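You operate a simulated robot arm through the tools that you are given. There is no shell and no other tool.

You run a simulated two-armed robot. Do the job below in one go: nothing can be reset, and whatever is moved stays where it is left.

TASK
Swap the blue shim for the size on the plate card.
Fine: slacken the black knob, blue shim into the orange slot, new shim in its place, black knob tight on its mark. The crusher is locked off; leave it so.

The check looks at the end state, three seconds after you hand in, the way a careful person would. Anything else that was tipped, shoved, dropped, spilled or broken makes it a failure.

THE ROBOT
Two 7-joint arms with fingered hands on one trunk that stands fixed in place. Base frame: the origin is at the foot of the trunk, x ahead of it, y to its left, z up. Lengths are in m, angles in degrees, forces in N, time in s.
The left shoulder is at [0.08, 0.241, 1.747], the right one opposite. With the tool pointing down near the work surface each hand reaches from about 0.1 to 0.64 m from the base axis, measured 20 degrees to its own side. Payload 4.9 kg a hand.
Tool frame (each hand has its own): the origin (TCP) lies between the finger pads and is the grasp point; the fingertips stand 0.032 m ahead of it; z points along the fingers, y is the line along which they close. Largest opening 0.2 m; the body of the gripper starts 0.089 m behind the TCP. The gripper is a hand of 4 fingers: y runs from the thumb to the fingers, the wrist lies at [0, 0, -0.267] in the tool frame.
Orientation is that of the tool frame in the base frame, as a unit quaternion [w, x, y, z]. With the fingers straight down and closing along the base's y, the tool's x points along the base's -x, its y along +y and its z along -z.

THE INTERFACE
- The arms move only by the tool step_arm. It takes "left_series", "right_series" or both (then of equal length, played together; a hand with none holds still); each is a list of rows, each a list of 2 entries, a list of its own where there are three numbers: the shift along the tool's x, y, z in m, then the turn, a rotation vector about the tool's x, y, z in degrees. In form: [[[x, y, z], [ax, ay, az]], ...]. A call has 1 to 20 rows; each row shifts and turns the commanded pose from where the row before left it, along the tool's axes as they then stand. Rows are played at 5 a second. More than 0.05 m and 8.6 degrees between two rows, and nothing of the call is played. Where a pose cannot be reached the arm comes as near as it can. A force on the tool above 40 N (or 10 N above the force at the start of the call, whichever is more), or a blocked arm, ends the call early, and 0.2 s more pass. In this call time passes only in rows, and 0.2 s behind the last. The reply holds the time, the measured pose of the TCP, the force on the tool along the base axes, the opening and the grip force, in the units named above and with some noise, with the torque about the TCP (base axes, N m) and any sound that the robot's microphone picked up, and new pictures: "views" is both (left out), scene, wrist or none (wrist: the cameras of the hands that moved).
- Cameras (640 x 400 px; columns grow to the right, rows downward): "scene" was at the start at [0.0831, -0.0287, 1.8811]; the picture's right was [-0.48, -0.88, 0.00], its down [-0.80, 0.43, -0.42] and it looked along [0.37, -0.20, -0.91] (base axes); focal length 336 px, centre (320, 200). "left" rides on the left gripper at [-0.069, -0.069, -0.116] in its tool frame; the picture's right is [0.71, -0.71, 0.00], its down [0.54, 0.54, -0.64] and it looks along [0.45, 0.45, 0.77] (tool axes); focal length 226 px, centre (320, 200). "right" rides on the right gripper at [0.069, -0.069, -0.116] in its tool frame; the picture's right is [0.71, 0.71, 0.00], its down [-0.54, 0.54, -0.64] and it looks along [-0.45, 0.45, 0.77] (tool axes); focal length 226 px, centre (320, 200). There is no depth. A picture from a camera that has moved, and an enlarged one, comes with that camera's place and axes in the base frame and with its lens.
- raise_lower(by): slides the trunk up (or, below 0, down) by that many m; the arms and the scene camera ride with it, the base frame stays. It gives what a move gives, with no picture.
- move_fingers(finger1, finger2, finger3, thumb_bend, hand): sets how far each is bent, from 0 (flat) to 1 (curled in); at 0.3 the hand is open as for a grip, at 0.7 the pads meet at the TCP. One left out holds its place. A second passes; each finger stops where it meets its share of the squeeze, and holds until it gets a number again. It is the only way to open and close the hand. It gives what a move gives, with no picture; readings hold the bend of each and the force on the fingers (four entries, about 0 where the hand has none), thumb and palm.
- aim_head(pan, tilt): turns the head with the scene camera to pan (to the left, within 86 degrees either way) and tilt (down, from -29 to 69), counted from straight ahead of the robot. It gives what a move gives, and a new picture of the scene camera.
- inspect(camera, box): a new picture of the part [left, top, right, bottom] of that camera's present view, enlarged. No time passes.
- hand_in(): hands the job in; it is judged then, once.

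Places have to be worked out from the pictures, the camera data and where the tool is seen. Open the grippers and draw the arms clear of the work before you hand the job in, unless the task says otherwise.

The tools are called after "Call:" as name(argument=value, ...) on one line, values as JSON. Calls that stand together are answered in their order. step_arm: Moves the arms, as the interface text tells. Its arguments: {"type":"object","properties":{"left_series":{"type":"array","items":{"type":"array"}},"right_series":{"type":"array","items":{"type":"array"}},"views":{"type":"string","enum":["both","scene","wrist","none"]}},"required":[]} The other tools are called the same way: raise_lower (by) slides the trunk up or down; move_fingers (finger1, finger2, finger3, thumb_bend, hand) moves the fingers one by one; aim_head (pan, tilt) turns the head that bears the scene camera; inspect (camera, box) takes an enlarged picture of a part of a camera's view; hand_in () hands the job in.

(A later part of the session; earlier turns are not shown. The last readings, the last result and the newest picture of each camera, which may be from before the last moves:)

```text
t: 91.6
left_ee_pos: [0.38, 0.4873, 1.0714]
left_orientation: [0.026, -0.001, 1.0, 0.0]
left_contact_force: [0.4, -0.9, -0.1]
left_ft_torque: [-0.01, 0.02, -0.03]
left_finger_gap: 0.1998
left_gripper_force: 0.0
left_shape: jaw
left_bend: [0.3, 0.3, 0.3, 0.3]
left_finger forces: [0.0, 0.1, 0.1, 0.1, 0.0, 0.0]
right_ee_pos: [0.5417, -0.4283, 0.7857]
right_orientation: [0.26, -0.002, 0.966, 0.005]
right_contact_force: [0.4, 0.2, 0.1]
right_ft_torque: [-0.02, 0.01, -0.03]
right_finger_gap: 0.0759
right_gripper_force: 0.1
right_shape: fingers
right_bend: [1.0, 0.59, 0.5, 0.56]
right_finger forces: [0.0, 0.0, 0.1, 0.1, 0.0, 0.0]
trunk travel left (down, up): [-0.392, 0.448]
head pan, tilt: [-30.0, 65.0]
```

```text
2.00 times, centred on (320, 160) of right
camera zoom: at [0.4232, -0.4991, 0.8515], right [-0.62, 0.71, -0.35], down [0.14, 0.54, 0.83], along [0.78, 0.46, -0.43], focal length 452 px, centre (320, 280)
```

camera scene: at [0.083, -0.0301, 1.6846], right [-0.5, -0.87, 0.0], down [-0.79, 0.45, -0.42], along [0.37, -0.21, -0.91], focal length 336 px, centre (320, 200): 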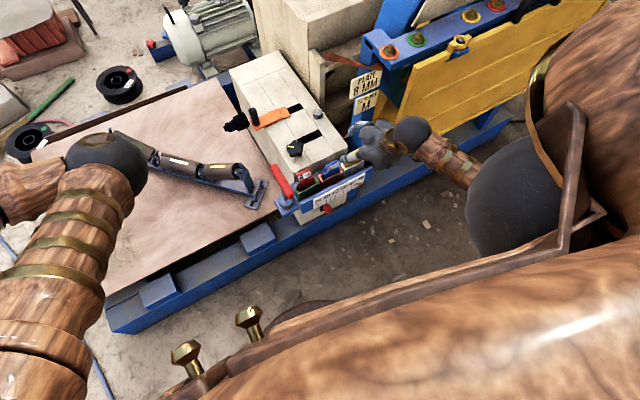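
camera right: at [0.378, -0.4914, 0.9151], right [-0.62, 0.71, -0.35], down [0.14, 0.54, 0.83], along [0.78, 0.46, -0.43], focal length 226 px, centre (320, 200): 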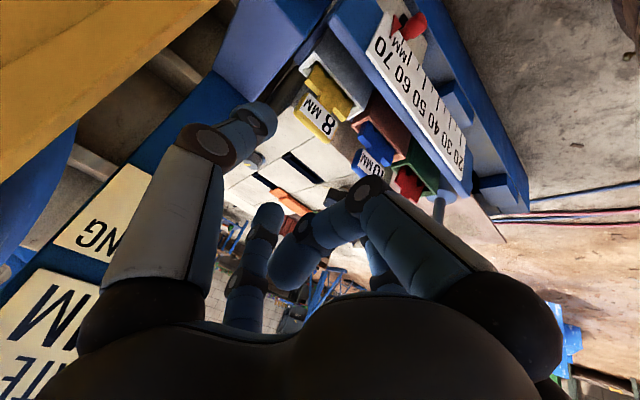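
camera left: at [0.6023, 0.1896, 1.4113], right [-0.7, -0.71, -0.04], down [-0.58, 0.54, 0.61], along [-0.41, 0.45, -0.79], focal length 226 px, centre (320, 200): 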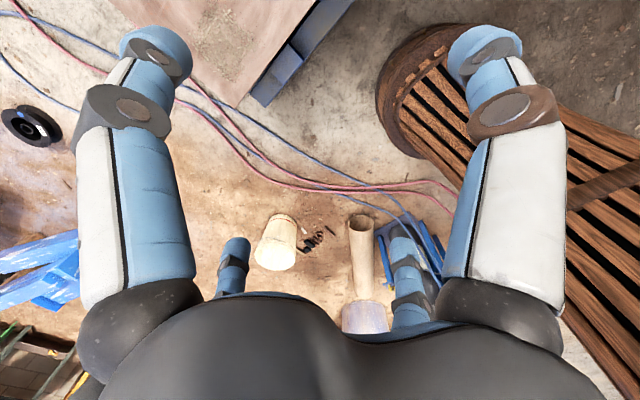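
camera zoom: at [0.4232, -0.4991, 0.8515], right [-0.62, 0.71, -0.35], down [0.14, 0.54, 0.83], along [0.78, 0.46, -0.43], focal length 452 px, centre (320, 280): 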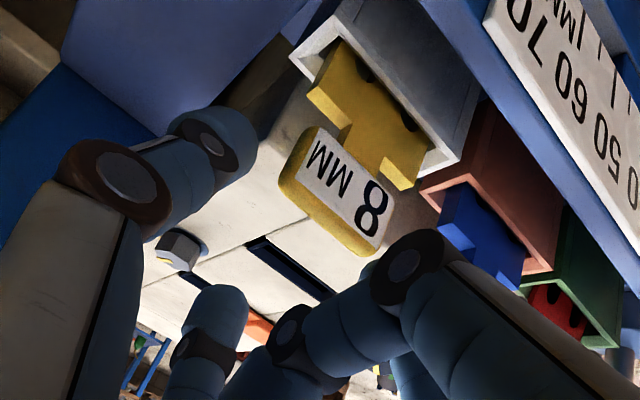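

There is still more room on the yellow side than on the blue side. I close finger2 to 0.62, lower 18 mm, and check again.

Call:
move_fingers(hand="right", finger2=0.62)

Call:
raise_lower(by=-0.01)

Call:
inspect(camera="scene", box=[320, 130, 380, 170])

Call:
inspect(camera="right", box=[200, 60, 440, 260])

```text
t: 92.6
left_ee_pos: [0.3814, 0.4892, 1.0707]
left_orientation: [0.026, -0.001, 1.0, 0.0]
left_contact_force: [0.3, -0.1, -0.5]
left_ft_torque: [0.0, 0.03, 0.01]
left_finger_gap: 0.1999
left_gripper_force: 0.0
left_shape: jaw
left_bend: [0.3, 0.3, 0.3, 0.3]
left_finger forces: [0.1, 0.0, 0.0, 0.0, 0.0, 0.0]
right_ee_pos: [0.5406, -0.4285, 0.786]
right_orientation: [0.26, -0.002, 0.966, 0.005]
right_contact_force: [0.3, 0.7, 0.8]
right_ft_torque: [0.03, -0.01, -0.01]
right_finger_gap: 0.076
right_gripper_force: 0.7
right_shape: fingers
right_bend: [1.0, 0.61, 0.5, 0.56]
right_finger forces: [0.0, 0.8, 0.0, 0.1, 0.0, 0.0]
trunk travel left (down, up): [-0.392, 0.448]
head pan, tilt: [-30.0, 65.0]
```

```text
t: 93.1
left_ee_pos: [0.3802, 0.4882, 1.0606]
left_orientation: [0.025, -0.001, 1.0, 0.0]
left_contact_force: [-0.6, 0.5, -0.7]
left_ft_torque: [-0.01, -0.01, -0.02]
left_finger_gap: 0.2
left_gripper_force: 0.0
left_shape: jaw
left_bend: [0.3, 0.3, 0.3, 0.3]
left_finger forces: [0.0, 0.1, 0.1, 0.0, 0.0, 0.1]
right_ee_pos: [0.5411, -0.4277, 0.7753]
right_orientation: [0.26, -0.003, 0.966, 0.005]
right_contact_force: [-0.3, 1.1, 0.3]
right_ft_torque: [0.01, -0.04, 0.02]
right_finger_gap: 0.0757
right_gripper_force: 0.1
right_shape: fingers
right_bend: [1.0, 0.61, 0.5, 0.56]
right_finger forces: [0.0, 0.9, 0.0, 0.1, 0.1, 0.1]
trunk travel left (down, up): [-0.382, 0.458]
head pan, tilt: [-30.0, 65.0]
```

```text
10.00 times, centred on (350, 150) of scene
camera zoom: at [0.0829, -0.0303, 1.6095], right [-0.5, -0.87, 0.0], down [-0.79, 0.45, -0.42], along [0.37, -0.21, -0.91], focal length 3365 px, centre (20, 700)
```

zoom: 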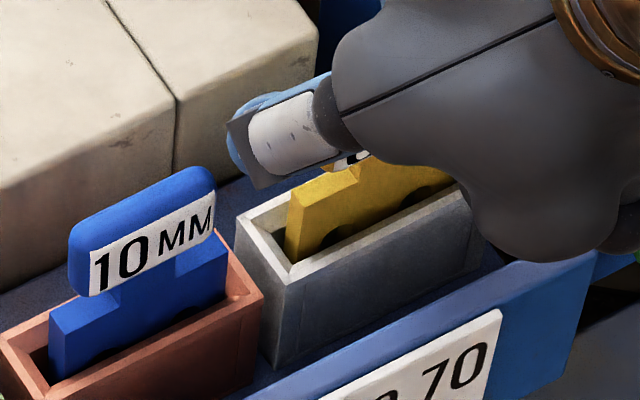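

```text
2.00 times, centred on (320, 160) of right
camera zoom: at [0.4233, -0.499, 0.8414], right [-0.62, 0.71, -0.35], down [0.14, 0.54, 0.83], along [0.78, 0.46, -0.43], focal length 452 px, centre (320, 280)
```

zoom: 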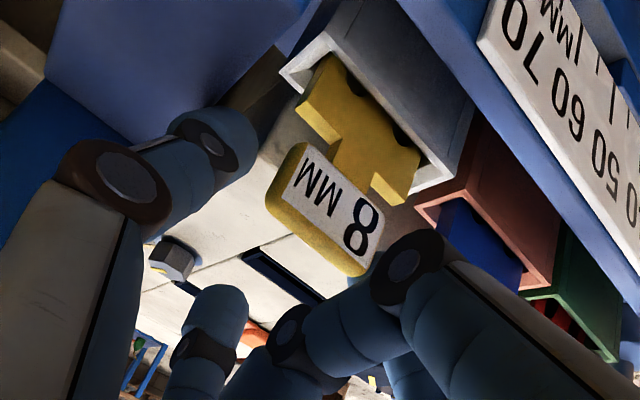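

Finger2 now rests lightly (0.9 N) at the yellow tab's end and is clear of the blue tab. I lower the last 9 mm and close the thumb and finger2 on the tab.

Call:
raise_lower(by=-0.009)

Call:
move_fingers(hand="right", thumb_bend=0.72, finger2=0.72)

Call:
inspect(camera="right", box=[200, 60, 440, 260])

Call:
inspect(camera="scene", box=[320, 130, 380, 170])

```text
t: 93.7
left_ee_pos: [0.3792, 0.488, 1.0517]
left_orientation: [0.026, 0.0, 1.0, 0.0]
left_contact_force: [-0.8, -0.7, 0.5]
left_ft_torque: [-0.02, 0.0, 0.0]
left_finger_gap: 0.2001
left_gripper_force: 0.0
left_shape: jaw
left_bend: [0.3, 0.3, 0.3, 0.3]
left_finger forces: [0.0, 0.1, 0.0, 0.0, 0.0, 0.0]
right_ee_pos: [0.5411, -0.428, 0.7653]
right_orientation: [0.26, -0.001, 0.966, 0.005]
right_contact_force: [0.7, 1.7, 0.1]
right_ft_torque: [-0.01, 0.01, -0.02]
right_finger_gap: 0.0759
right_gripper_force: 0.1
right_shape: fingers
right_bend: [1.0, 0.61, 0.5, 0.56]
right_finger forces: [0.1, 0.8, 0.1, 0.0, 0.0, 0.0]
trunk travel left (down, up): [-0.373, 0.467]
head pan, tilt: [-30.0, 65.0]
```

```text
t: 94.7
left_ee_pos: [0.3807, 0.4883, 1.0531]
left_orientation: [0.027, -0.001, 1.0, 0.0]
left_contact_force: [0.5, 0.3, 0.1]
left_ft_torque: [0.02, 0.01, -0.06]
left_finger_gap: 0.1999
left_gripper_force: 0.1
left_shape: jaw
left_bend: [0.3, 0.3, 0.3, 0.3]
left_finger forces: [0.1, 0.0, 0.0, 0.0, 0.0, 0.0]
right_ee_pos: [0.5403, -0.4305, 0.7668]
right_orientation: [0.261, -0.001, 0.965, 0.003]
right_contact_force: [-0.2, -9.6, 9.3]
right_ft_torque: [-0.23, -0.16, -0.02]
right_finger_gap: 0.0662
right_gripper_force: 14.3
right_shape: fingers
right_bend: [1.0, 0.6, 0.5, 0.65]
right_finger forces: [0.0, 9.7, 0.1, 0.0, 19.7, 0.0]
trunk travel left (down, up): [-0.373, 0.467]
head pan, tilt: [-30.0, 65.0]
```

```text
2.00 times, centred on (320, 160) of right
camera zoom: at [0.4226, -0.5001, 0.833], right [-0.61, 0.71, -0.35], down [0.14, 0.54, 0.83], along [0.78, 0.46, -0.43], focal length 452 px, centre (320, 280)
```

zoom: 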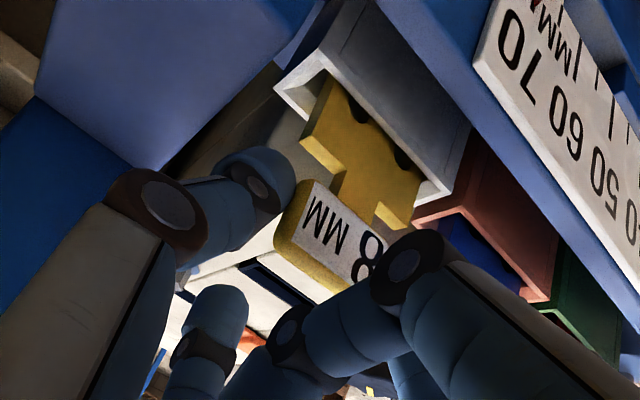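

```text
10.00 times, centred on (350, 150) of scene
camera zoom: at [0.0819, -0.0308, 1.6007], right [-0.5, -0.87, 0.0], down [-0.78, 0.45, -0.42], along [0.37, -0.21, -0.91], focal length 3365 px, centre (20, 700)
```

zoom: 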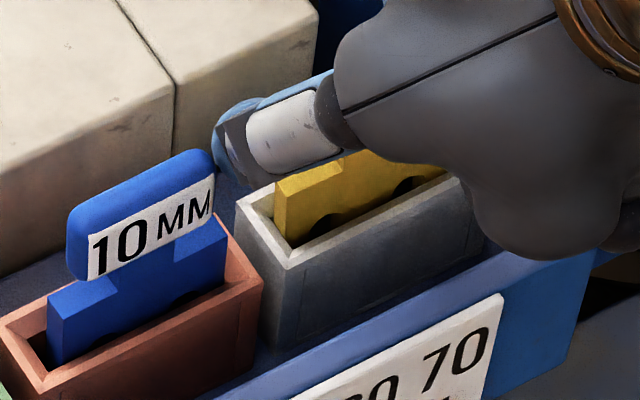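

The yellow tab is held between the thumb (20 N) and finger2 (10 N). I raise the trunk by 0.03 and check that the shim follows.

Call:
raise_lower(by=0.03)

Call:
inspect(camera="right", box=[200, 40, 440, 240])

Call:
inspect(camera="scene", box=[310, 120, 400, 180])

```text
t: 95.5
left_ee_pos: [0.3797, 0.489, 1.0815]
left_orientation: [0.025, -0.001, 1.0, 0.001]
left_contact_force: [0.2, 0.2, -0.2]
left_ft_torque: [0.0, 0.01, 0.01]
left_finger_gap: 0.1998
left_gripper_force: 0.0
left_shape: jaw
left_bend: [0.3, 0.3, 0.3, 0.3]
left_finger forces: [0.1, 0.1, 0.1, 0.0, 0.1, 0.1]
right_ee_pos: [0.5407, -0.4287, 0.7942]
right_orientation: [0.26, -0.001, 0.966, 0.003]
right_contact_force: [1.0, -0.5, -2.9]
right_ft_torque: [0.02, 0.06, 0.0]
right_finger_gap: 0.0631
right_gripper_force: 11.5
right_shape: fingers
right_bend: [1.0, 0.59, 0.5, 0.66]
right_finger forces: [0.0, 12.5, 0.0, 0.0, 11.9, 0.0]
trunk travel left (down, up): [-0.403, 0.437]
head pan, tilt: [-30.0, 65.0]
```

```text
2.00 times, centred on (320, 140) of right
camera zoom: at [0.4235, -0.4985, 0.8619], right [-0.62, 0.71, -0.35], down [0.14, 0.54, 0.83], along [0.77, 0.46, -0.43], focal length 452 px, centre (320, 320)
```

zoom: 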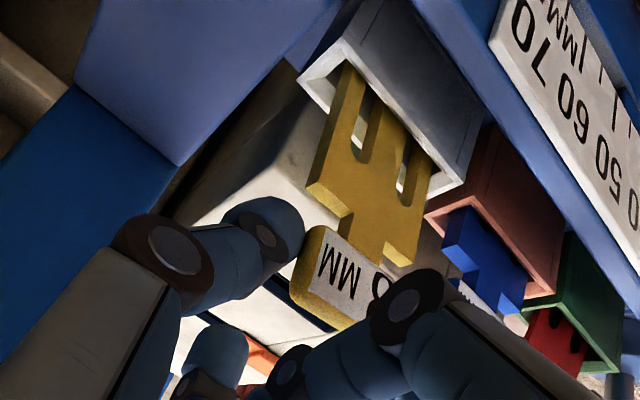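

```text
6.67 times, centred on (355, 150) of scene
camera zoom: at [0.0833, -0.0306, 1.6305], right [-0.5, -0.87, 0.0], down [-0.79, 0.45, -0.42], along [0.37, -0.21, -0.91], focal length 2243 px, centre (87, 533)
```

zoom: 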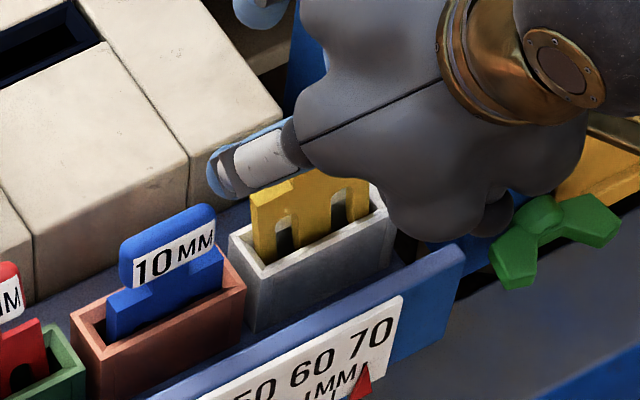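

The yellow shim comes up cleanly with a balanced 12 N grip. I raise the trunk by 0.105 so its prongs clear the blue tab, then move left to y about -0.35.

Call:
raise_lower(by=0.105)

Call:
step_arm(right_series=[[[0, 0.026, 0], [0, 0, 0]], [[0, 0.026, 0], [0, 0, 0]], [[0, 0.026, 0], [0, 0, 0]], [[0, 0, 0], [0, 0, 0]]], views="both")

```text
t: 96.8
left_ee_pos: [0.3805, 0.487, 1.1862]
left_orientation: [0.025, -0.001, 1.0, 0.0]
left_contact_force: [0.2, -0.6, 0.1]
left_ft_torque: [-0.02, -0.02, -0.01]
left_finger_gap: 0.1998
left_gripper_force: 0.1
left_shape: jaw
left_bend: [0.3, 0.3, 0.3, 0.3]
left_finger forces: [0.1, 0.0, 0.0, 0.1, 0.0, 0.0]
right_ee_pos: [0.5408, -0.429, 0.8999]
right_orientation: [0.259, -0.001, 0.966, 0.005]
right_contact_force: [0.1, 0.0, -3.0]
right_ft_torque: [0.0, 0.04, 0.02]
right_finger_gap: 0.063
right_gripper_force: 11.3
right_shape: fingers
right_bend: [1.0, 0.59, 0.5, 0.66]
right_finger forces: [0.0, 12.6, 0.1, 0.1, 11.9, 0.0]
trunk travel left (down, up): [-0.508, 0.332]
head pan, tilt: [-30.0, 65.0]
```

```text
t: 97.8
left_ee_pos: [0.3801, 0.4877, 1.1859]
left_orientation: [0.024, -0.001, 1.0, 0.0]
left_contact_force: [-0.6, -0.1, 0.1]
left_ft_torque: [0.03, 0.01, 0.0]
left_finger_gap: 0.2001
left_gripper_force: 0.0
left_shape: jaw
left_bend: [0.3, 0.3, 0.3, 0.3]
left_finger forces: [0.0, 0.1, 0.0, 0.0, 0.0, 0.1]
right_ee_pos: [0.5424, -0.3515, 0.9015]
right_orientation: [0.26, -0.001, 0.966, 0.005]
right_contact_force: [0.3, 0.0, -2.0]
right_ft_torque: [-0.02, 0.02, 0.0]
right_finger_gap: 0.0628
right_gripper_force: 12.6
right_shape: fingers
right_bend: [1.0, 0.59, 0.5, 0.66]
right_finger forces: [0.0, 12.5, 0.0, 0.0, 11.7, 0.0]
trunk travel left (down, up): [-0.508, 0.332]
head pan, tilt: [-30.0, 65.0]
camera scene: at [0.083, -0.0309, 1.7356], right [-0.5, -0.87, 0.0], down [-0.79, 0.45, -0.42], along [0.37, -0.21, -0.91], focal length 336 px, centre (320, 200)
camera right: at [0.4244, -0.4223, 0.9679], right [-0.62, 0.71, -0.35], down [0.14, 0.54, 0.83], along [0.78, 0.46, -0.43], focal length 226 px, centre (320, 200)
```

scene: 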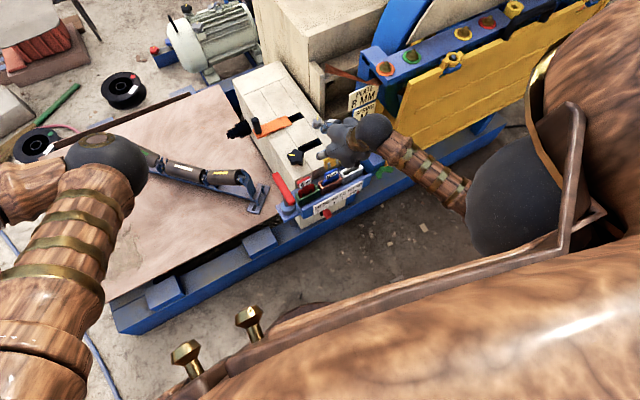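
right: 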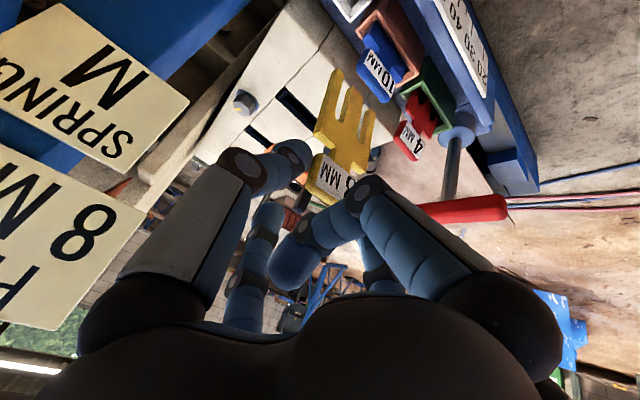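

The shim is held level and clear of everything. I move forward along x over the block to about x 0.69, keeping z 0.90.

Call:
step_arm(right_series=[[[-0.0214, 0.0005, 0.01235], [0, 0, 0]], [[-0.0214, 0.0005, 0.01235], [0, 0, 0]], [[-0.0214, 0, 0.01235], [0, 0, 0]], [[-0.0214, 0, 0.01235], [0, 0, 0]], [[-0.0214, 0, 0.01235], [0, 0, 0]], [[-0.0214, 0, 0.01235], [0, 0, 0]], [[0, 0, 0], [0, 0, 0]]], views="none")

Call:
inspect(camera="right", box=[220, 0, 460, 200])

Call:
inspect(camera="scene", box=[270, 90, 350, 170])

```text
t: 99.4
left_ee_pos: [0.3804, 0.4889, 1.1867]
left_orientation: [0.026, -0.001, 1.0, 0.0]
left_contact_force: [-0.3, -0.4, 0.2]
left_ft_torque: [-0.02, -0.01, -0.01]
left_finger_gap: 0.1999
left_gripper_force: 0.1
left_shape: jaw
left_bend: [0.3, 0.3, 0.3, 0.3]
left_finger forces: [0.0, 0.1, 0.1, 0.1, 0.0, 0.0]
right_ee_pos: [0.6898, -0.3503, 0.9014]
right_orientation: [0.259, -0.002, 0.966, 0.004]
right_contact_force: [-0.2, 0.0, -2.9]
right_ft_torque: [-0.01, -0.01, 0.02]
right_finger_gap: 0.0629
right_gripper_force: 11.9
right_shape: fingers
right_bend: [1.0, 0.59, 0.5, 0.66]
right_finger forces: [0.0, 12.2, 0.1, 0.0, 11.5, 0.0]
trunk travel left (down, up): [-0.508, 0.332]
head pan, tilt: [-30.0, 65.0]
```

```text
2.00 times, centred on (340, 100) of right
camera zoom: at [0.5722, -0.4203, 0.9688], right [-0.61, 0.71, -0.35], down [0.14, 0.54, 0.83], along [0.78, 0.46, -0.43], focal length 452 px, centre (280, 400)
```

zoom: 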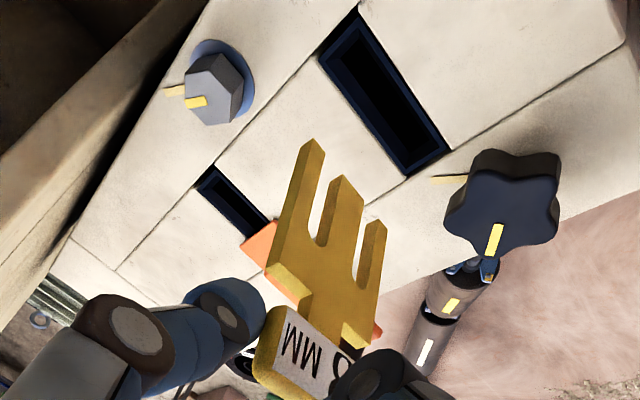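

```text
5.00 times, centred on (310, 130) of scene
camera zoom: at [0.0827, -0.0303, 1.7356], right [-0.5, -0.87, 0.0], down [-0.78, 0.45, -0.42], along [0.37, -0.21, -0.91], focal length 1682 px, centre (370, 550)
```

zoom: 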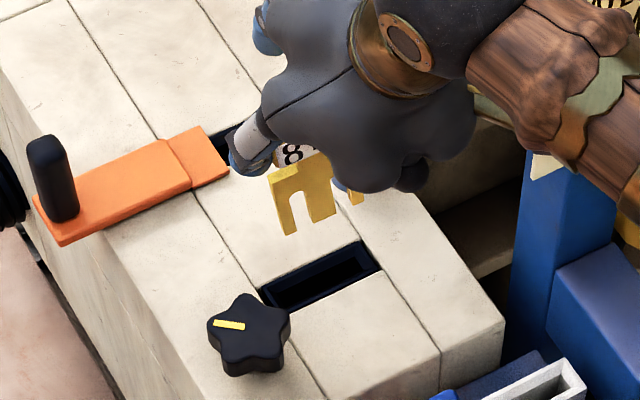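

Slot frame on the block: x 0.690 to 0.719, y -0.3926 to -0.3105, centre (0.7047, -0.3516). I zoom on the shim's prongs from both cameras to find their offset from the TCP.

Call:
inspect(camera="scene", box=[312, 112, 352, 152])

Call:
inspect(camera="right", box=[330, 40, 430, 120])

```text
10.00 times, centred on (332, 132) of scene
camera zoom: at [0.0827, -0.0303, 1.7356], right [-0.5, -0.87, 0.0], down [-0.78, 0.45, -0.42], along [0.37, -0.21, -0.91], focal length 3365 px, centre (200, 880)
```

zoom: 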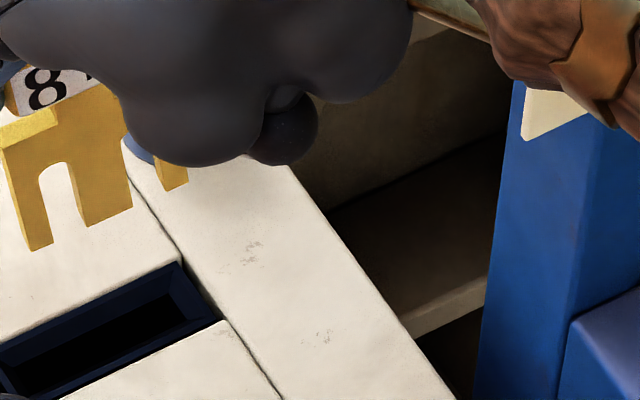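

```text
5.00 times, centred on (380, 80) of right
camera zoom: at [0.5722, -0.4203, 0.9688], right [-0.61, 0.71, -0.35], down [0.14, 0.54, 0.83], along [0.78, 0.46, -0.43], focal length 1130 px, centre (20, 800)
```

zoom: 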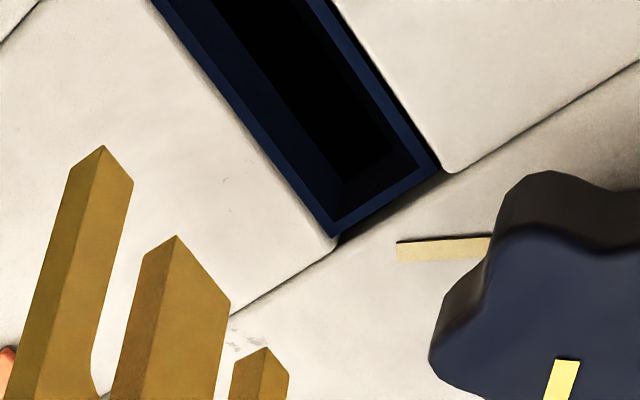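

The shim body centre is about 17 mm ahead of the TCP and its bottom 0.12 below, so it is nearly over the slot already. I shift back 2 mm and lower 0.06 to hover just above the block.

Call:
step_arm(right_series=[[[0.0017, 0, -0.001], [0, 0, 0]], [[0, 0, 0], [0, 0, 0]]], views="none")

Call:
raise_lower(by=-0.06)

Call:
inspect(camera="scene", box=[292, 100, 352, 140])

Call:
inspect(camera="right", box=[310, 30, 430, 120])

```text
t: 100.0
left_ee_pos: [0.3809, 0.4883, 1.1873]
left_orientation: [0.025, -0.001, 1.0, 0.0]
left_contact_force: [0.1, -0.9, 0.5]
left_ft_torque: [0.0, -0.02, -0.01]
left_finger_gap: 0.2003
left_gripper_force: 0.1
left_shape: jaw
left_bend: [0.3, 0.3, 0.3, 0.3]
left_finger forces: [0.0, 0.0, 0.0, 0.0, 0.1, 0.1]
right_ee_pos: [0.6878, -0.3499, 0.9004]
right_orientation: [0.259, -0.002, 0.966, 0.005]
right_contact_force: [-0.5, -0.8, -3.4]
right_ft_torque: [-0.01, 0.04, -0.01]
right_finger_gap: 0.063
right_gripper_force: 12.3
right_shape: fingers
right_bend: [1.0, 0.59, 0.5, 0.66]
right_finger forces: [0.1, 12.3, 0.1, 0.0, 11.4, 0.1]
trunk travel left (down, up): [-0.508, 0.332]
head pan, tilt: [-30.0, 65.0]
```

```text
t: 101.0
left_ee_pos: [0.3797, 0.4884, 1.1266]
left_orientation: [0.025, -0.001, 1.0, 0.001]
left_contact_force: [-0.5, 0.3, -0.6]
left_ft_torque: [-0.01, 0.01, 0.0]
left_finger_gap: 0.2002
left_gripper_force: 0.1
left_shape: jaw
left_bend: [0.3, 0.3, 0.3, 0.3]
left_finger forces: [0.0, 0.1, 0.0, 0.0, 0.1, 0.0]
right_ee_pos: [0.6868, -0.3506, 0.8427]
right_orientation: [0.26, -0.001, 0.966, 0.004]
right_contact_force: [-0.2, -0.1, -3.1]
right_ft_torque: [0.0, 0.02, 0.0]
right_finger_gap: 0.0627
right_gripper_force: 12.0
right_shape: fingers
right_bend: [1.0, 0.59, 0.5, 0.66]
right_finger forces: [0.0, 12.3, 0.0, 0.0, 11.5, 0.0]
trunk travel left (down, up): [-0.448, 0.392]
head pan, tilt: [-30.0, 65.0]
```

```text
10.00 times, centred on (322, 120) of scene
camera zoom: at [0.0829, -0.0305, 1.6756], right [-0.5, -0.87, 0.0], down [-0.79, 0.45, -0.42], along [0.37, -0.21, -0.91], focal length 3365 px, centre (300, 1000)
```

zoom: 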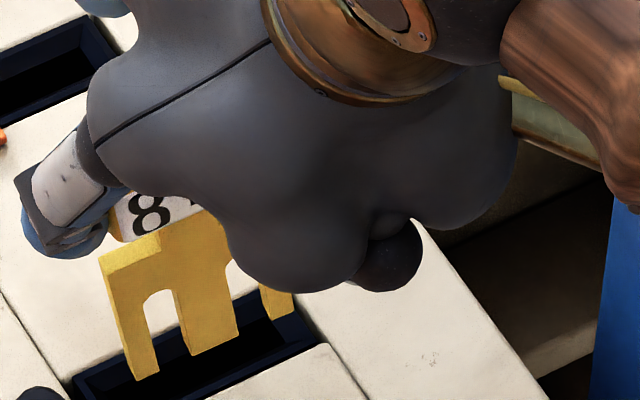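

```text
4.44 times, centred on (370, 75) of right
camera zoom: at [0.57, -0.4205, 0.9086], right [-0.62, 0.71, -0.35], down [0.14, 0.54, 0.83], along [0.78, 0.46, -0.43], focal length 1005 px, centre (98, 756)
```

zoom: 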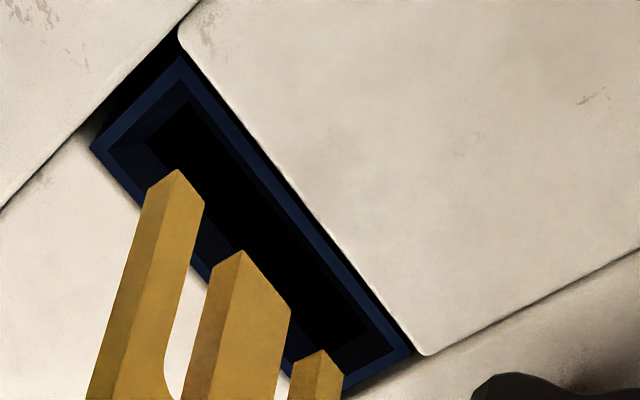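

The prongs hover right over the slot, about 1 cm up and perhaps 2 to 3 mm short in x. I shift 2 mm forward, lower 8 mm and look again.

Call:
step_arm(right_series=[[[-0.0019, 0, 0.0011], [0, 0, 0]], [[0.004, 0, 0.007], [0, 0, 0]], [[0, 0, 0], [0, 0, 0]]], views="none")

Call:
inspect(camera="scene", box=[292, 105, 340, 145])

Call:
inspect(camera="right", box=[310, 30, 430, 120])

```text
t: 101.8
left_ee_pos: [0.3809, 0.4886, 1.127]
left_orientation: [0.025, -0.001, 1.0, -0.001]
left_contact_force: [0.0, -0.8, -0.2]
left_ft_torque: [-0.04, -0.03, -0.01]
left_finger_gap: 0.2
left_gripper_force: 0.0
left_shape: jaw
left_bend: [0.3, 0.3, 0.3, 0.3]
left_finger forces: [0.1, 0.0, 0.0, 0.0, 0.0, 0.0]
right_ee_pos: [0.6903, -0.3492, 0.8313]
right_orientation: [0.26, -0.002, 0.966, 0.005]
right_contact_force: [0.1, 0.6, -2.7]
right_ft_torque: [-0.02, 0.02, 0.04]
right_finger_gap: 0.0629
right_gripper_force: 12.0
right_shape: fingers
right_bend: [1.0, 0.59, 0.5, 0.66]
right_finger forces: [0.1, 12.3, 0.0, 0.0, 11.4, 0.0]
trunk travel left (down, up): [-0.448, 0.392]
head pan, tilt: [-30.0, 65.0]
```

```text
10.00 times, centred on (316, 125) of scene
camera zoom: at [0.0831, -0.0304, 1.6756], right [-0.5, -0.87, 0.0], down [-0.79, 0.45, -0.42], along [0.37, -0.21, -0.91], focal length 3365 px, centre (360, 950)
```

zoom: 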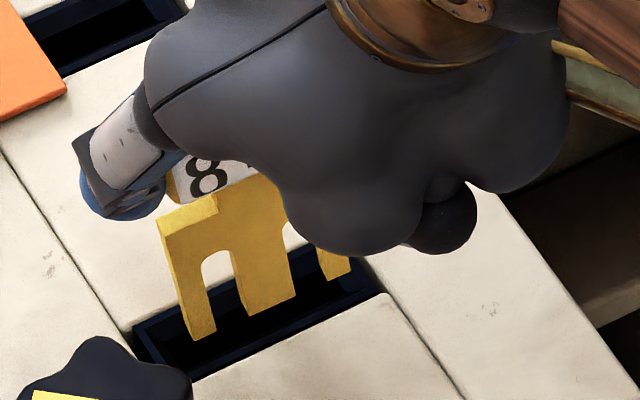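

```text
4.44 times, centred on (370, 75) of right
camera zoom: at [0.5724, -0.4203, 0.8999], right [-0.62, 0.71, -0.35], down [0.14, 0.54, 0.83], along [0.77, 0.46, -0.43], focal length 1005 px, centre (98, 756)
```

zoom: 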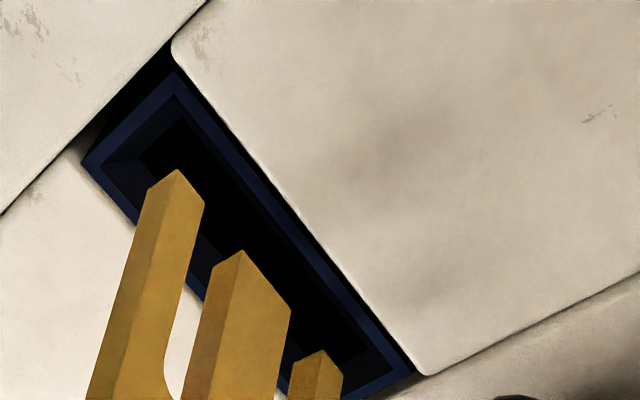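

The prongs look well inside the slot outline. I shift back 1 mm and start lowering, 12 mm first.

Call:
step_arm(right_series=[[[0.0029, -0.001, 0.003], [0, 0, 0]], [[0.002, 0, 0.0035], [0, 0, 0]], [[0.002, 0, 0.0035], [0, 0, 0]], [[0, 0, 0], [0, 0, 0]]], views="none")

Call:
inspect(camera="scene", box=[292, 105, 340, 145])

Call:
inspect(camera="right", box=[290, 30, 410, 120])

```text
t: 102.8
left_ee_pos: [0.3797, 0.4881, 1.1265]
left_orientation: [0.026, -0.001, 1.0, 0.0]
left_contact_force: [-0.7, 0.2, 0.5]
left_ft_torque: [0.03, -0.02, 0.02]
left_finger_gap: 0.2001
left_gripper_force: 0.0
left_shape: jaw
left_bend: [0.3, 0.3, 0.3, 0.3]
left_finger forces: [0.0, 0.0, 0.0, 0.1, 0.1, 0.0]
right_ee_pos: [0.6899, -0.3521, 0.8214]
right_orientation: [0.259, -0.002, 0.966, 0.004]
right_contact_force: [-0.5, 1.1, -3.9]
right_ft_torque: [-0.04, 0.04, -0.01]
right_finger_gap: 0.0626
right_gripper_force: 11.9
right_shape: fingers
right_bend: [1.0, 0.59, 0.5, 0.66]
right_finger forces: [0.1, 12.3, 0.0, 0.0, 11.5, 0.1]
trunk travel left (down, up): [-0.448, 0.392]
head pan, tilt: [-30.0, 65.0]
```

```text
10.00 times, centred on (316, 125) of scene
camera zoom: at [0.0831, -0.0306, 1.6756], right [-0.5, -0.87, 0.0], down [-0.79, 0.45, -0.42], along [0.37, -0.21, -0.91], focal length 3365 px, centre (360, 950)
```

zoom: 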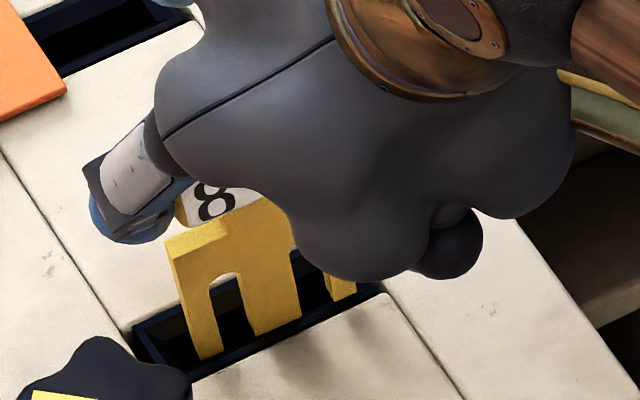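

```text
4.44 times, centred on (350, 75) of right
camera zoom: at [0.5714, -0.4223, 0.8877], right [-0.62, 0.71, -0.35], down [0.14, 0.54, 0.83], along [0.78, 0.46, -0.43], focal length 1005 px, centre (187, 756)
```

zoom: 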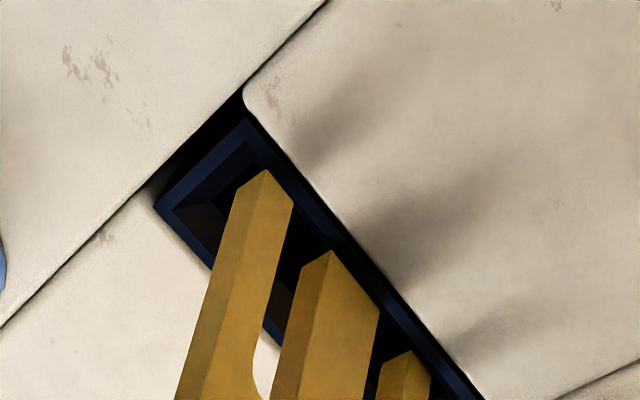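

The prong tips are entering the slot opening without contact. I lower 16 mm further.

Call:
step_arm(right_series=[[[0.002, 0, 0.0035], [0, 0, 0]], [[0.002, 0, 0.0035], [0, 0, 0]], [[0.002, 0, 0.0035], [0, 0, 0]], [[0.002, 0, 0.0035], [0, 0, 0]]], views="none")

Call:
inspect(camera="scene", box=[292, 105, 340, 145])

Call:
inspect(camera="right", box=[290, 30, 410, 120])

```text
t: 103.8
left_ee_pos: [0.3806, 0.4873, 1.1268]
left_orientation: [0.025, -0.001, 1.0, 0.0]
left_contact_force: [0.2, 0.3, 0.8]
left_ft_torque: [0.02, 0.01, -0.03]
left_finger_gap: 0.1999
left_gripper_force: 0.1
left_shape: jaw
left_bend: [0.3, 0.3, 0.3, 0.3]
left_finger forces: [0.0, 0.1, 0.1, 0.0, 0.1, 0.0]
right_ee_pos: [0.6886, -0.3501, 0.8052]
right_orientation: [0.259, -0.002, 0.966, 0.005]
right_contact_force: [0.5, -0.4, -1.1]
right_ft_torque: [0.02, -0.01, 0.06]
right_finger_gap: 0.0627
right_gripper_force: 11.8
right_shape: fingers
right_bend: [1.0, 0.59, 0.5, 0.66]
right_finger forces: [0.0, 12.5, 0.0, 0.0, 12.2, 0.0]
trunk travel left (down, up): [-0.448, 0.392]
head pan, tilt: [-30.0, 65.0]
```

```text
10.00 times, centred on (316, 125) of scene
camera zoom: at [0.0833, -0.0306, 1.6756], right [-0.5, -0.87, 0.0], down [-0.79, 0.45, -0.42], along [0.37, -0.21, -0.91], focal length 3365 px, centre (360, 950)
```

zoom: 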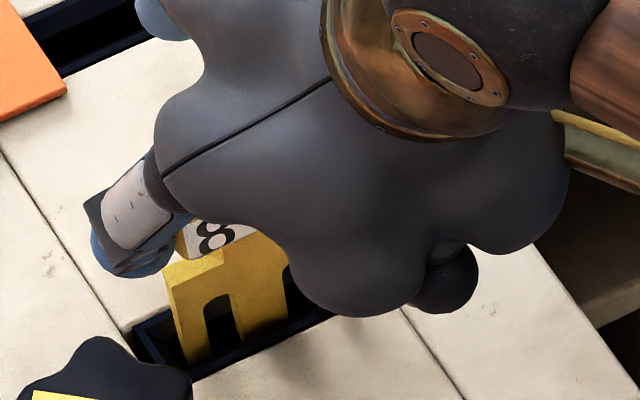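

```text
4.44 times, centred on (350, 75) of right
camera zoom: at [0.571, -0.4209, 0.8722], right [-0.61, 0.71, -0.35], down [0.14, 0.54, 0.83], along [0.78, 0.46, -0.43], focal length 1005 px, centre (187, 756)
```

zoom: 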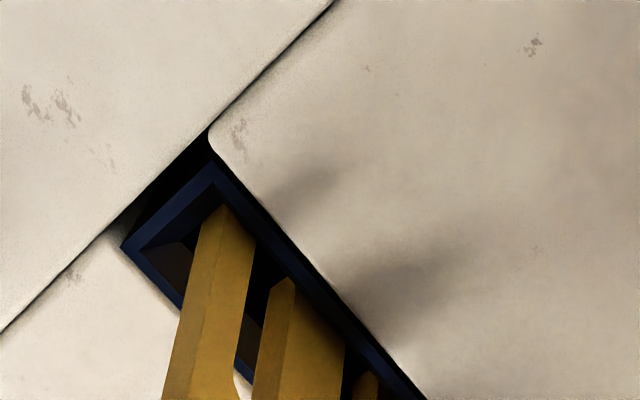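

It is going in with only about 2 N of drag. I keep lowering in 5 mm rows.

Call:
step_arm(right_series=[[[0.0025, 0, 0.0043], [0, 0, 0]], [[0.0025, 0, 0.0043], [0, 0, 0]], [[0.0025, 0, 0.0043], [0, 0, 0]], [[0.0025, 0, 0.0043], [0, 0, 0]], [[0.0025, 0, 0.0043], [0, 0, 0]], [[0.0025, 0, 0.0043], [0, 0, 0]]], views="none")

Call:
inspect(camera="scene", box=[292, 105, 340, 145])

Call:
inspect(camera="right", box=[220, 30, 460, 210])

```text
t: 105.2
left_ee_pos: [0.3809, 0.4884, 1.1262]
left_orientation: [0.025, -0.001, 1.0, 0.0]
left_contact_force: [-0.7, 0.4, -0.6]
left_ft_torque: [0.0, 0.01, 0.03]
left_finger_gap: 0.1998
left_gripper_force: 0.1
left_shape: jaw
left_bend: [0.3, 0.3, 0.3, 0.3]
left_finger forces: [0.0, 0.0, 0.0, 0.0, 0.0, 0.0]
right_ee_pos: [0.6902, -0.3505, 0.7761]
right_orientation: [0.261, -0.002, 0.965, 0.004]
right_contact_force: [7.4, -0.8, 7.3]
right_ft_torque: [0.04, -0.3, 0.24]
right_finger_gap: 0.0628
right_gripper_force: 13.4
right_shape: fingers
right_bend: [1.0, 0.59, 0.5, 0.66]
right_finger forces: [0.1, 12.1, 0.1, 0.0, 13.9, 0.0]
trunk travel left (down, up): [-0.448, 0.392]
head pan, tilt: [-30.0, 65.0]
```

```text
10.00 times, centred on (316, 125) of scene
camera zoom: at [0.083, -0.0299, 1.6757], right [-0.5, -0.87, 0.0], down [-0.79, 0.45, -0.42], along [0.37, -0.21, -0.91], focal length 3365 px, centre (360, 950)
```

zoom: 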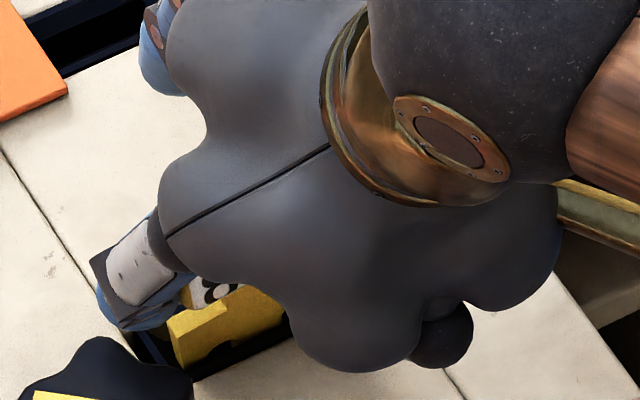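

```text
2.22 times, centred on (340, 120) of right
camera zoom: at [0.5722, -0.4206, 0.8432], right [-0.61, 0.71, -0.35], down [0.14, 0.54, 0.83], along [0.78, 0.46, -0.43], focal length 502 px, centre (276, 378)
```

zoom: 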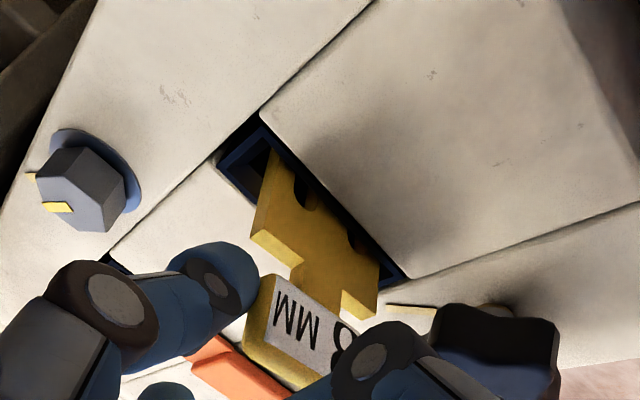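

The shim touches the slot's near wall (+x 7 N, up 7 N). I shift 3 mm forward to relieve it, then go on lowering.

Call:
step_arm(right_series=[[[-0.0026, 0, 0.0015], [0, 0, 0]], [[0, 0, 0], [0, 0, 0]]], views="none")

Call:
inspect(camera="right", box=[280, 60, 400, 150])

```text
t: 105.8
left_ee_pos: [0.3808, 0.4892, 1.1268]
left_orientation: [0.026, -0.001, 1.0, 0.0]
left_contact_force: [-0.8, 1.2, 0.0]
left_ft_torque: [0.01, 0.0, -0.02]
left_finger_gap: 0.2001
left_gripper_force: 0.0
left_shape: jaw
left_bend: [0.3, 0.3, 0.3, 0.3]
left_finger forces: [0.0, 0.1, 0.0, 0.1, 0.0, 0.0]
right_ee_pos: [0.6927, -0.3505, 0.7758]
right_orientation: [0.259, -0.001, 0.966, 0.005]
right_contact_force: [2.6, 0.2, -1.8]
right_ft_torque: [0.08, -0.03, 0.17]
right_finger_gap: 0.0628
right_gripper_force: 12.1
right_shape: fingers
right_bend: [1.0, 0.59, 0.5, 0.66]
right_finger forces: [0.1, 12.8, 0.0, 0.0, 11.4, 0.0]
trunk travel left (down, up): [-0.448, 0.392]
head pan, tilt: [-30.0, 65.0]
```

```text
4.44 times, centred on (340, 105) of right
camera zoom: at [0.5742, -0.4208, 0.8418], right [-0.62, 0.71, -0.35], down [0.14, 0.54, 0.83], along [0.77, 0.46, -0.43], focal length 1005 px, centre (231, 622)
```

zoom: 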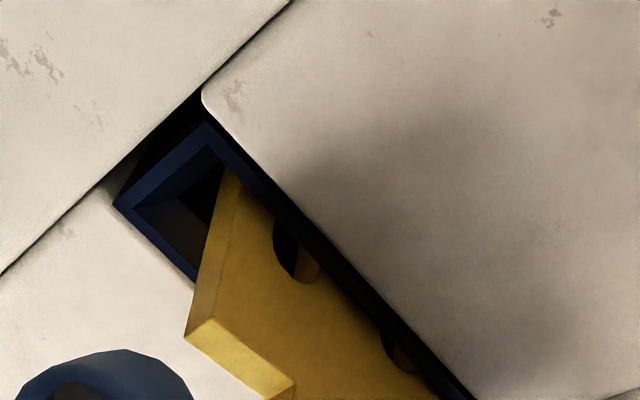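

The side load has dropped to 3 N. I lower 15 mm more, easing 1 mm forward as well.

Call:
step_arm(right_series=[[[0.0016, 0, 0.0048], [0, 0, 0]], [[0.0025, 0, 0.0043], [0, 0, 0]], [[0.0025, 0, 0.0043], [0, 0, 0]], [[0, 0, 0], [0, 0, 0]]], views="none")

Call:
inspect(camera="right", box=[220, 30, 460, 210])

Call:
inspect(camera="scene", box=[282, 105, 340, 150])

```text
t: 106.8
left_ee_pos: [0.3799, 0.4875, 1.1271]
left_orientation: [0.027, -0.001, 1.0, 0.0]
left_contact_force: [-0.3, 0.0, -0.4]
left_ft_torque: [0.0, 0.03, -0.02]
left_finger_gap: 0.2
left_gripper_force: 0.1
left_shape: jaw
left_bend: [0.3, 0.3, 0.3, 0.3]
left_finger forces: [0.0, 0.0, 0.0, 0.1, 0.0, 0.0]
right_ee_pos: [0.6942, -0.3522, 0.7625]
right_orientation: [0.26, -0.001, 0.965, 0.003]
right_contact_force: [5.4, -4.2, 8.3]
right_ft_torque: [-0.02, -0.26, 0.22]
right_finger_gap: 0.0635
right_gripper_force: 13.3
right_shape: fingers
right_bend: [1.0, 0.59, 0.5, 0.66]
right_finger forces: [0.0, 11.1, 0.0, 0.0, 16.3, 0.0]
trunk travel left (down, up): [-0.448, 0.392]
head pan, tilt: [-30.0, 65.0]
```

```text
2.22 times, centred on (340, 120) of right
camera zoom: at [0.5758, -0.4218, 0.8289], right [-0.61, 0.71, -0.35], down [0.14, 0.54, 0.83], along [0.78, 0.46, -0.43], focal length 502 px, centre (276, 378)
```

zoom: 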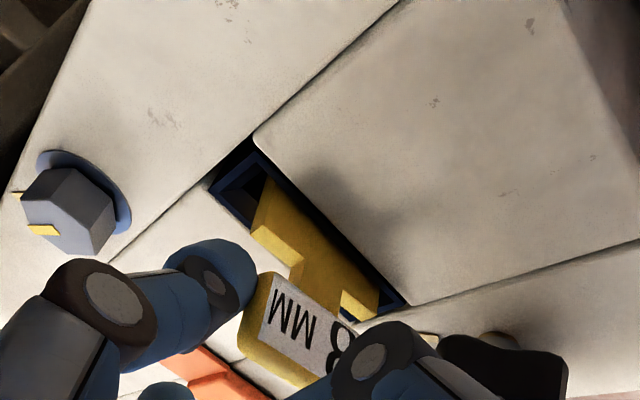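

```text
8.89 times, centred on (311, 128) of scene
camera zoom: at [0.0823, -0.0304, 1.6757], right [-0.5, -0.87, 0.0], down [-0.78, 0.45, -0.42], along [0.37, -0.21, -0.91], focal length 2991 px, centre (400, 844)
```

zoom: 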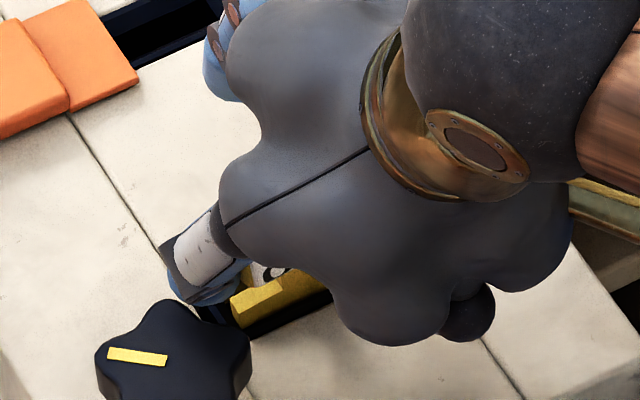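

About 15 mm remain, with the near wall again pushing +x 5 N and up 8 N. I shift another 2.5 mm forward and wiggle slightly up to free it.

Call:
step_arm(right_series=[[[-0.0032, 0.001, -0.0005], [0, 0, 0]], [[0, 0, 0], [0, 0, 0]]], views="none")

Call:
step_arm(right_series=[[[0.002, 0, 0.0035], [0, 0, 0]], [[0.002, 0, 0.0035], [0, 0, 0]], [[0, 0, 0], [0, 0, 0]]], views="none")

Call:
inspect(camera="right", box=[260, 60, 400, 165])

```text
t: 107.4
left_ee_pos: [0.3807, 0.4883, 1.1267]
left_orientation: [0.026, -0.001, 1.0, 0.0]
left_contact_force: [0.4, -0.2, 0.3]
left_ft_torque: [-0.01, 0.02, -0.04]
left_finger_gap: 0.2
left_gripper_force: 0.0
left_shape: jaw
left_bend: [0.3, 0.3, 0.3, 0.3]
left_finger forces: [0.1, 0.1, 0.0, 0.1, 0.0, 0.0]
right_ee_pos: [0.6961, -0.3512, 0.764]
right_orientation: [0.258, -0.001, 0.966, 0.005]
right_contact_force: [-0.1, -7.4, 2.5]
right_ft_torque: [-0.07, 0.02, 0.04]
right_finger_gap: 0.0642
right_gripper_force: 13.9
right_shape: fingers
right_bend: [1.0, 0.59, 0.5, 0.65]
right_finger forces: [0.0, 10.1, 0.0, 0.1, 17.1, 0.1]
trunk travel left (down, up): [-0.448, 0.392]
head pan, tilt: [-30.0, 65.0]
```

```text
t: 108.2
left_ee_pos: [0.3804, 0.4868, 1.1266]
left_orientation: [0.026, -0.001, 1.0, 0.0]
left_contact_force: [-0.4, -0.5, 0.6]
left_ft_torque: [-0.04, 0.0, -0.03]
left_finger_gap: 0.2001
left_gripper_force: 0.0
left_shape: jaw
left_bend: [0.3, 0.3, 0.3, 0.3]
left_finger forces: [0.0, 0.0, 0.1, 0.0, 0.0, 0.1]
right_ee_pos: [0.696, -0.351, 0.7545]
right_orientation: [0.259, -0.001, 0.966, 0.004]
right_contact_force: [1.4, -9.8, 3.6]
right_ft_torque: [-0.28, -0.05, -0.01]
right_finger_gap: 0.0652
right_gripper_force: 14.4
right_shape: fingers
right_bend: [1.0, 0.6, 0.5, 0.65]
right_finger forces: [0.0, 9.3, 0.0, 0.0, 19.4, 0.0]
trunk travel left (down, up): [-0.448, 0.392]
head pan, tilt: [-30.0, 65.0]
```

```text
3.81 times, centred on (330, 112) of right
camera zoom: at [0.5782, -0.4205, 0.8217], right [-0.61, 0.71, -0.35], down [0.14, 0.54, 0.83], along [0.78, 0.46, -0.43], focal length 861 px, centre (282, 533)
```

zoom: 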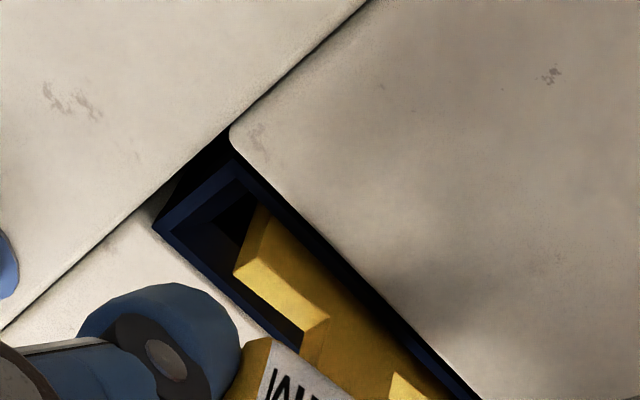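

It went down to z 0.7545; now the shim leans on the slot's left (+y) end with 10 N. I shift 3 mm to the right and lower the last few millimetres.

Call:
step_arm(right_series=[[[0, -0.003, 0], [0, 0, 0]], [[0.002, 0, 0.0035], [0, 0, 0]], [[0.0015, 0, 0.0026], [0, 0, 0]], [[0, 0, 0], [0, 0, 0]]], views="none")

Call:
inspect(camera="right", box=[220, 60, 420, 210])

Call:
inspect(camera="scene", box=[282, 105, 340, 150])

```text
t: 109.2
left_ee_pos: [0.3806, 0.4883, 1.1266]
left_orientation: [0.025, 0.0, 1.0, 0.0]
left_contact_force: [-1.0, -0.3, 0.0]
left_ft_torque: [0.0, 0.01, 0.06]
left_finger_gap: 0.1999
left_gripper_force: 0.1
left_shape: jaw
left_bend: [0.3, 0.3, 0.3, 0.3]
left_finger forces: [0.0, 0.0, 0.0, 0.0, 0.0, 0.1]
right_ee_pos: [0.696, -0.3524, 0.7482]
right_orientation: [0.26, -0.001, 0.966, 0.004]
right_contact_force: [9.8, -4.1, 7.0]
right_ft_torque: [0.08, -0.16, 0.02]
right_finger_gap: 0.0649
right_gripper_force: 17.3
right_shape: fingers
right_bend: [1.0, 0.6, 0.5, 0.65]
right_finger forces: [0.0, 20.0, 0.0, 0.0, 14.6, 0.0]
trunk travel left (down, up): [-0.448, 0.392]
head pan, tilt: [-30.0, 65.0]
```

```text
2.67 times, centred on (320, 135) of right
camera zoom: at [0.5786, -0.4226, 0.8147], right [-0.61, 0.71, -0.35], down [0.14, 0.54, 0.83], along [0.78, 0.46, -0.43], focal length 603 px, centre (320, 373)
```

zoom: 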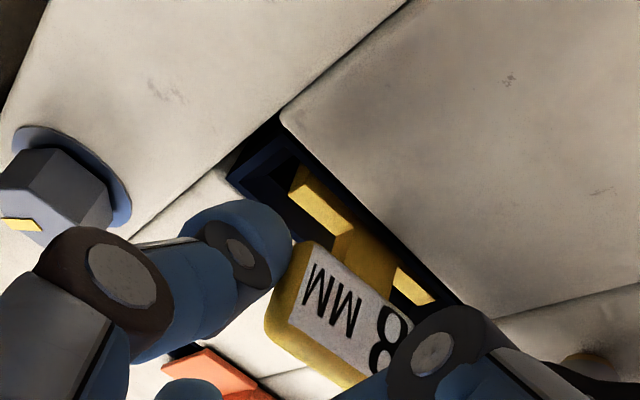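

```text
8.89 times, centred on (311, 128) of scene
camera zoom: at [0.0831, -0.0304, 1.6756], right [-0.5, -0.87, 0.0], down [-0.79, 0.45, -0.42], along [0.37, -0.21, -0.91], focal length 2991 px, centre (400, 844)
```

zoom: 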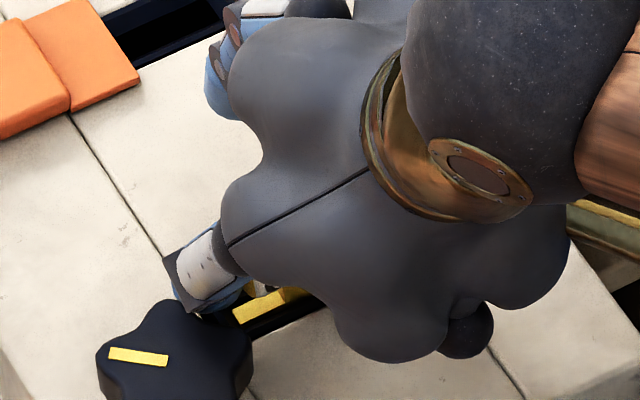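

The shoulders of the yellow shim now sit at slot level just as the blue one's did. Finger2 seems to rub the knob slightly. I open the thumb, then finger2 a little, to release.

Call:
move_fingers(hand="right", thumb_bend=0.57, finger2=0.58)

Call:
inspect(camera="right", box=[220, 60, 420, 210])

```text
t: 110.2
left_ee_pos: [0.3807, 0.4878, 1.126]
left_orientation: [0.026, -0.001, 1.0, 0.0]
left_contact_force: [0.1, 0.8, -0.2]
left_ft_torque: [0.0, 0.01, 0.0]
left_finger_gap: 0.2001
left_gripper_force: 0.1
left_shape: jaw
left_bend: [0.3, 0.3, 0.3, 0.3]
left_finger forces: [0.1, 0.0, 0.0, 0.0, 0.0, 0.1]
right_ee_pos: [0.6956, -0.3527, 0.7459]
right_orientation: [0.259, -0.002, 0.966, 0.005]
right_contact_force: [2.2, -2.6, 0.5]
right_ft_torque: [-0.01, 0.01, -0.11]
right_finger_gap: 0.0753
right_gripper_force: 0.8
right_shape: fingers
right_bend: [1.0, 0.58, 0.5, 0.56]
right_finger forces: [0.1, 2.9, 0.0, 0.0, 0.0, 0.1]
trunk travel left (down, up): [-0.448, 0.392]
head pan, tilt: [-30.0, 65.0]
```

```text
2.67 times, centred on (320, 135) of right
camera zoom: at [0.5778, -0.4226, 0.8142], right [-0.62, 0.71, -0.35], down [0.14, 0.54, 0.83], along [0.78, 0.46, -0.43], focal length 603 px, centre (320, 373)
```

zoom: 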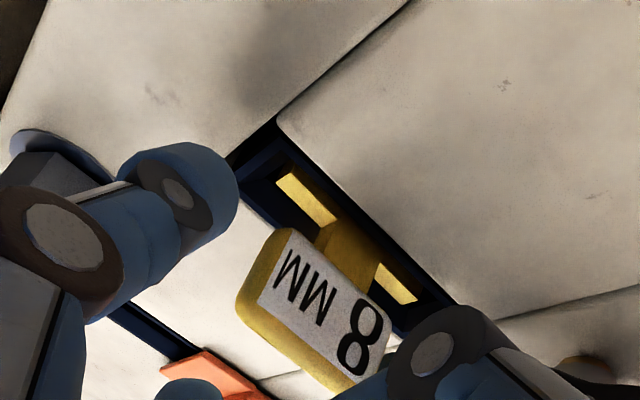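

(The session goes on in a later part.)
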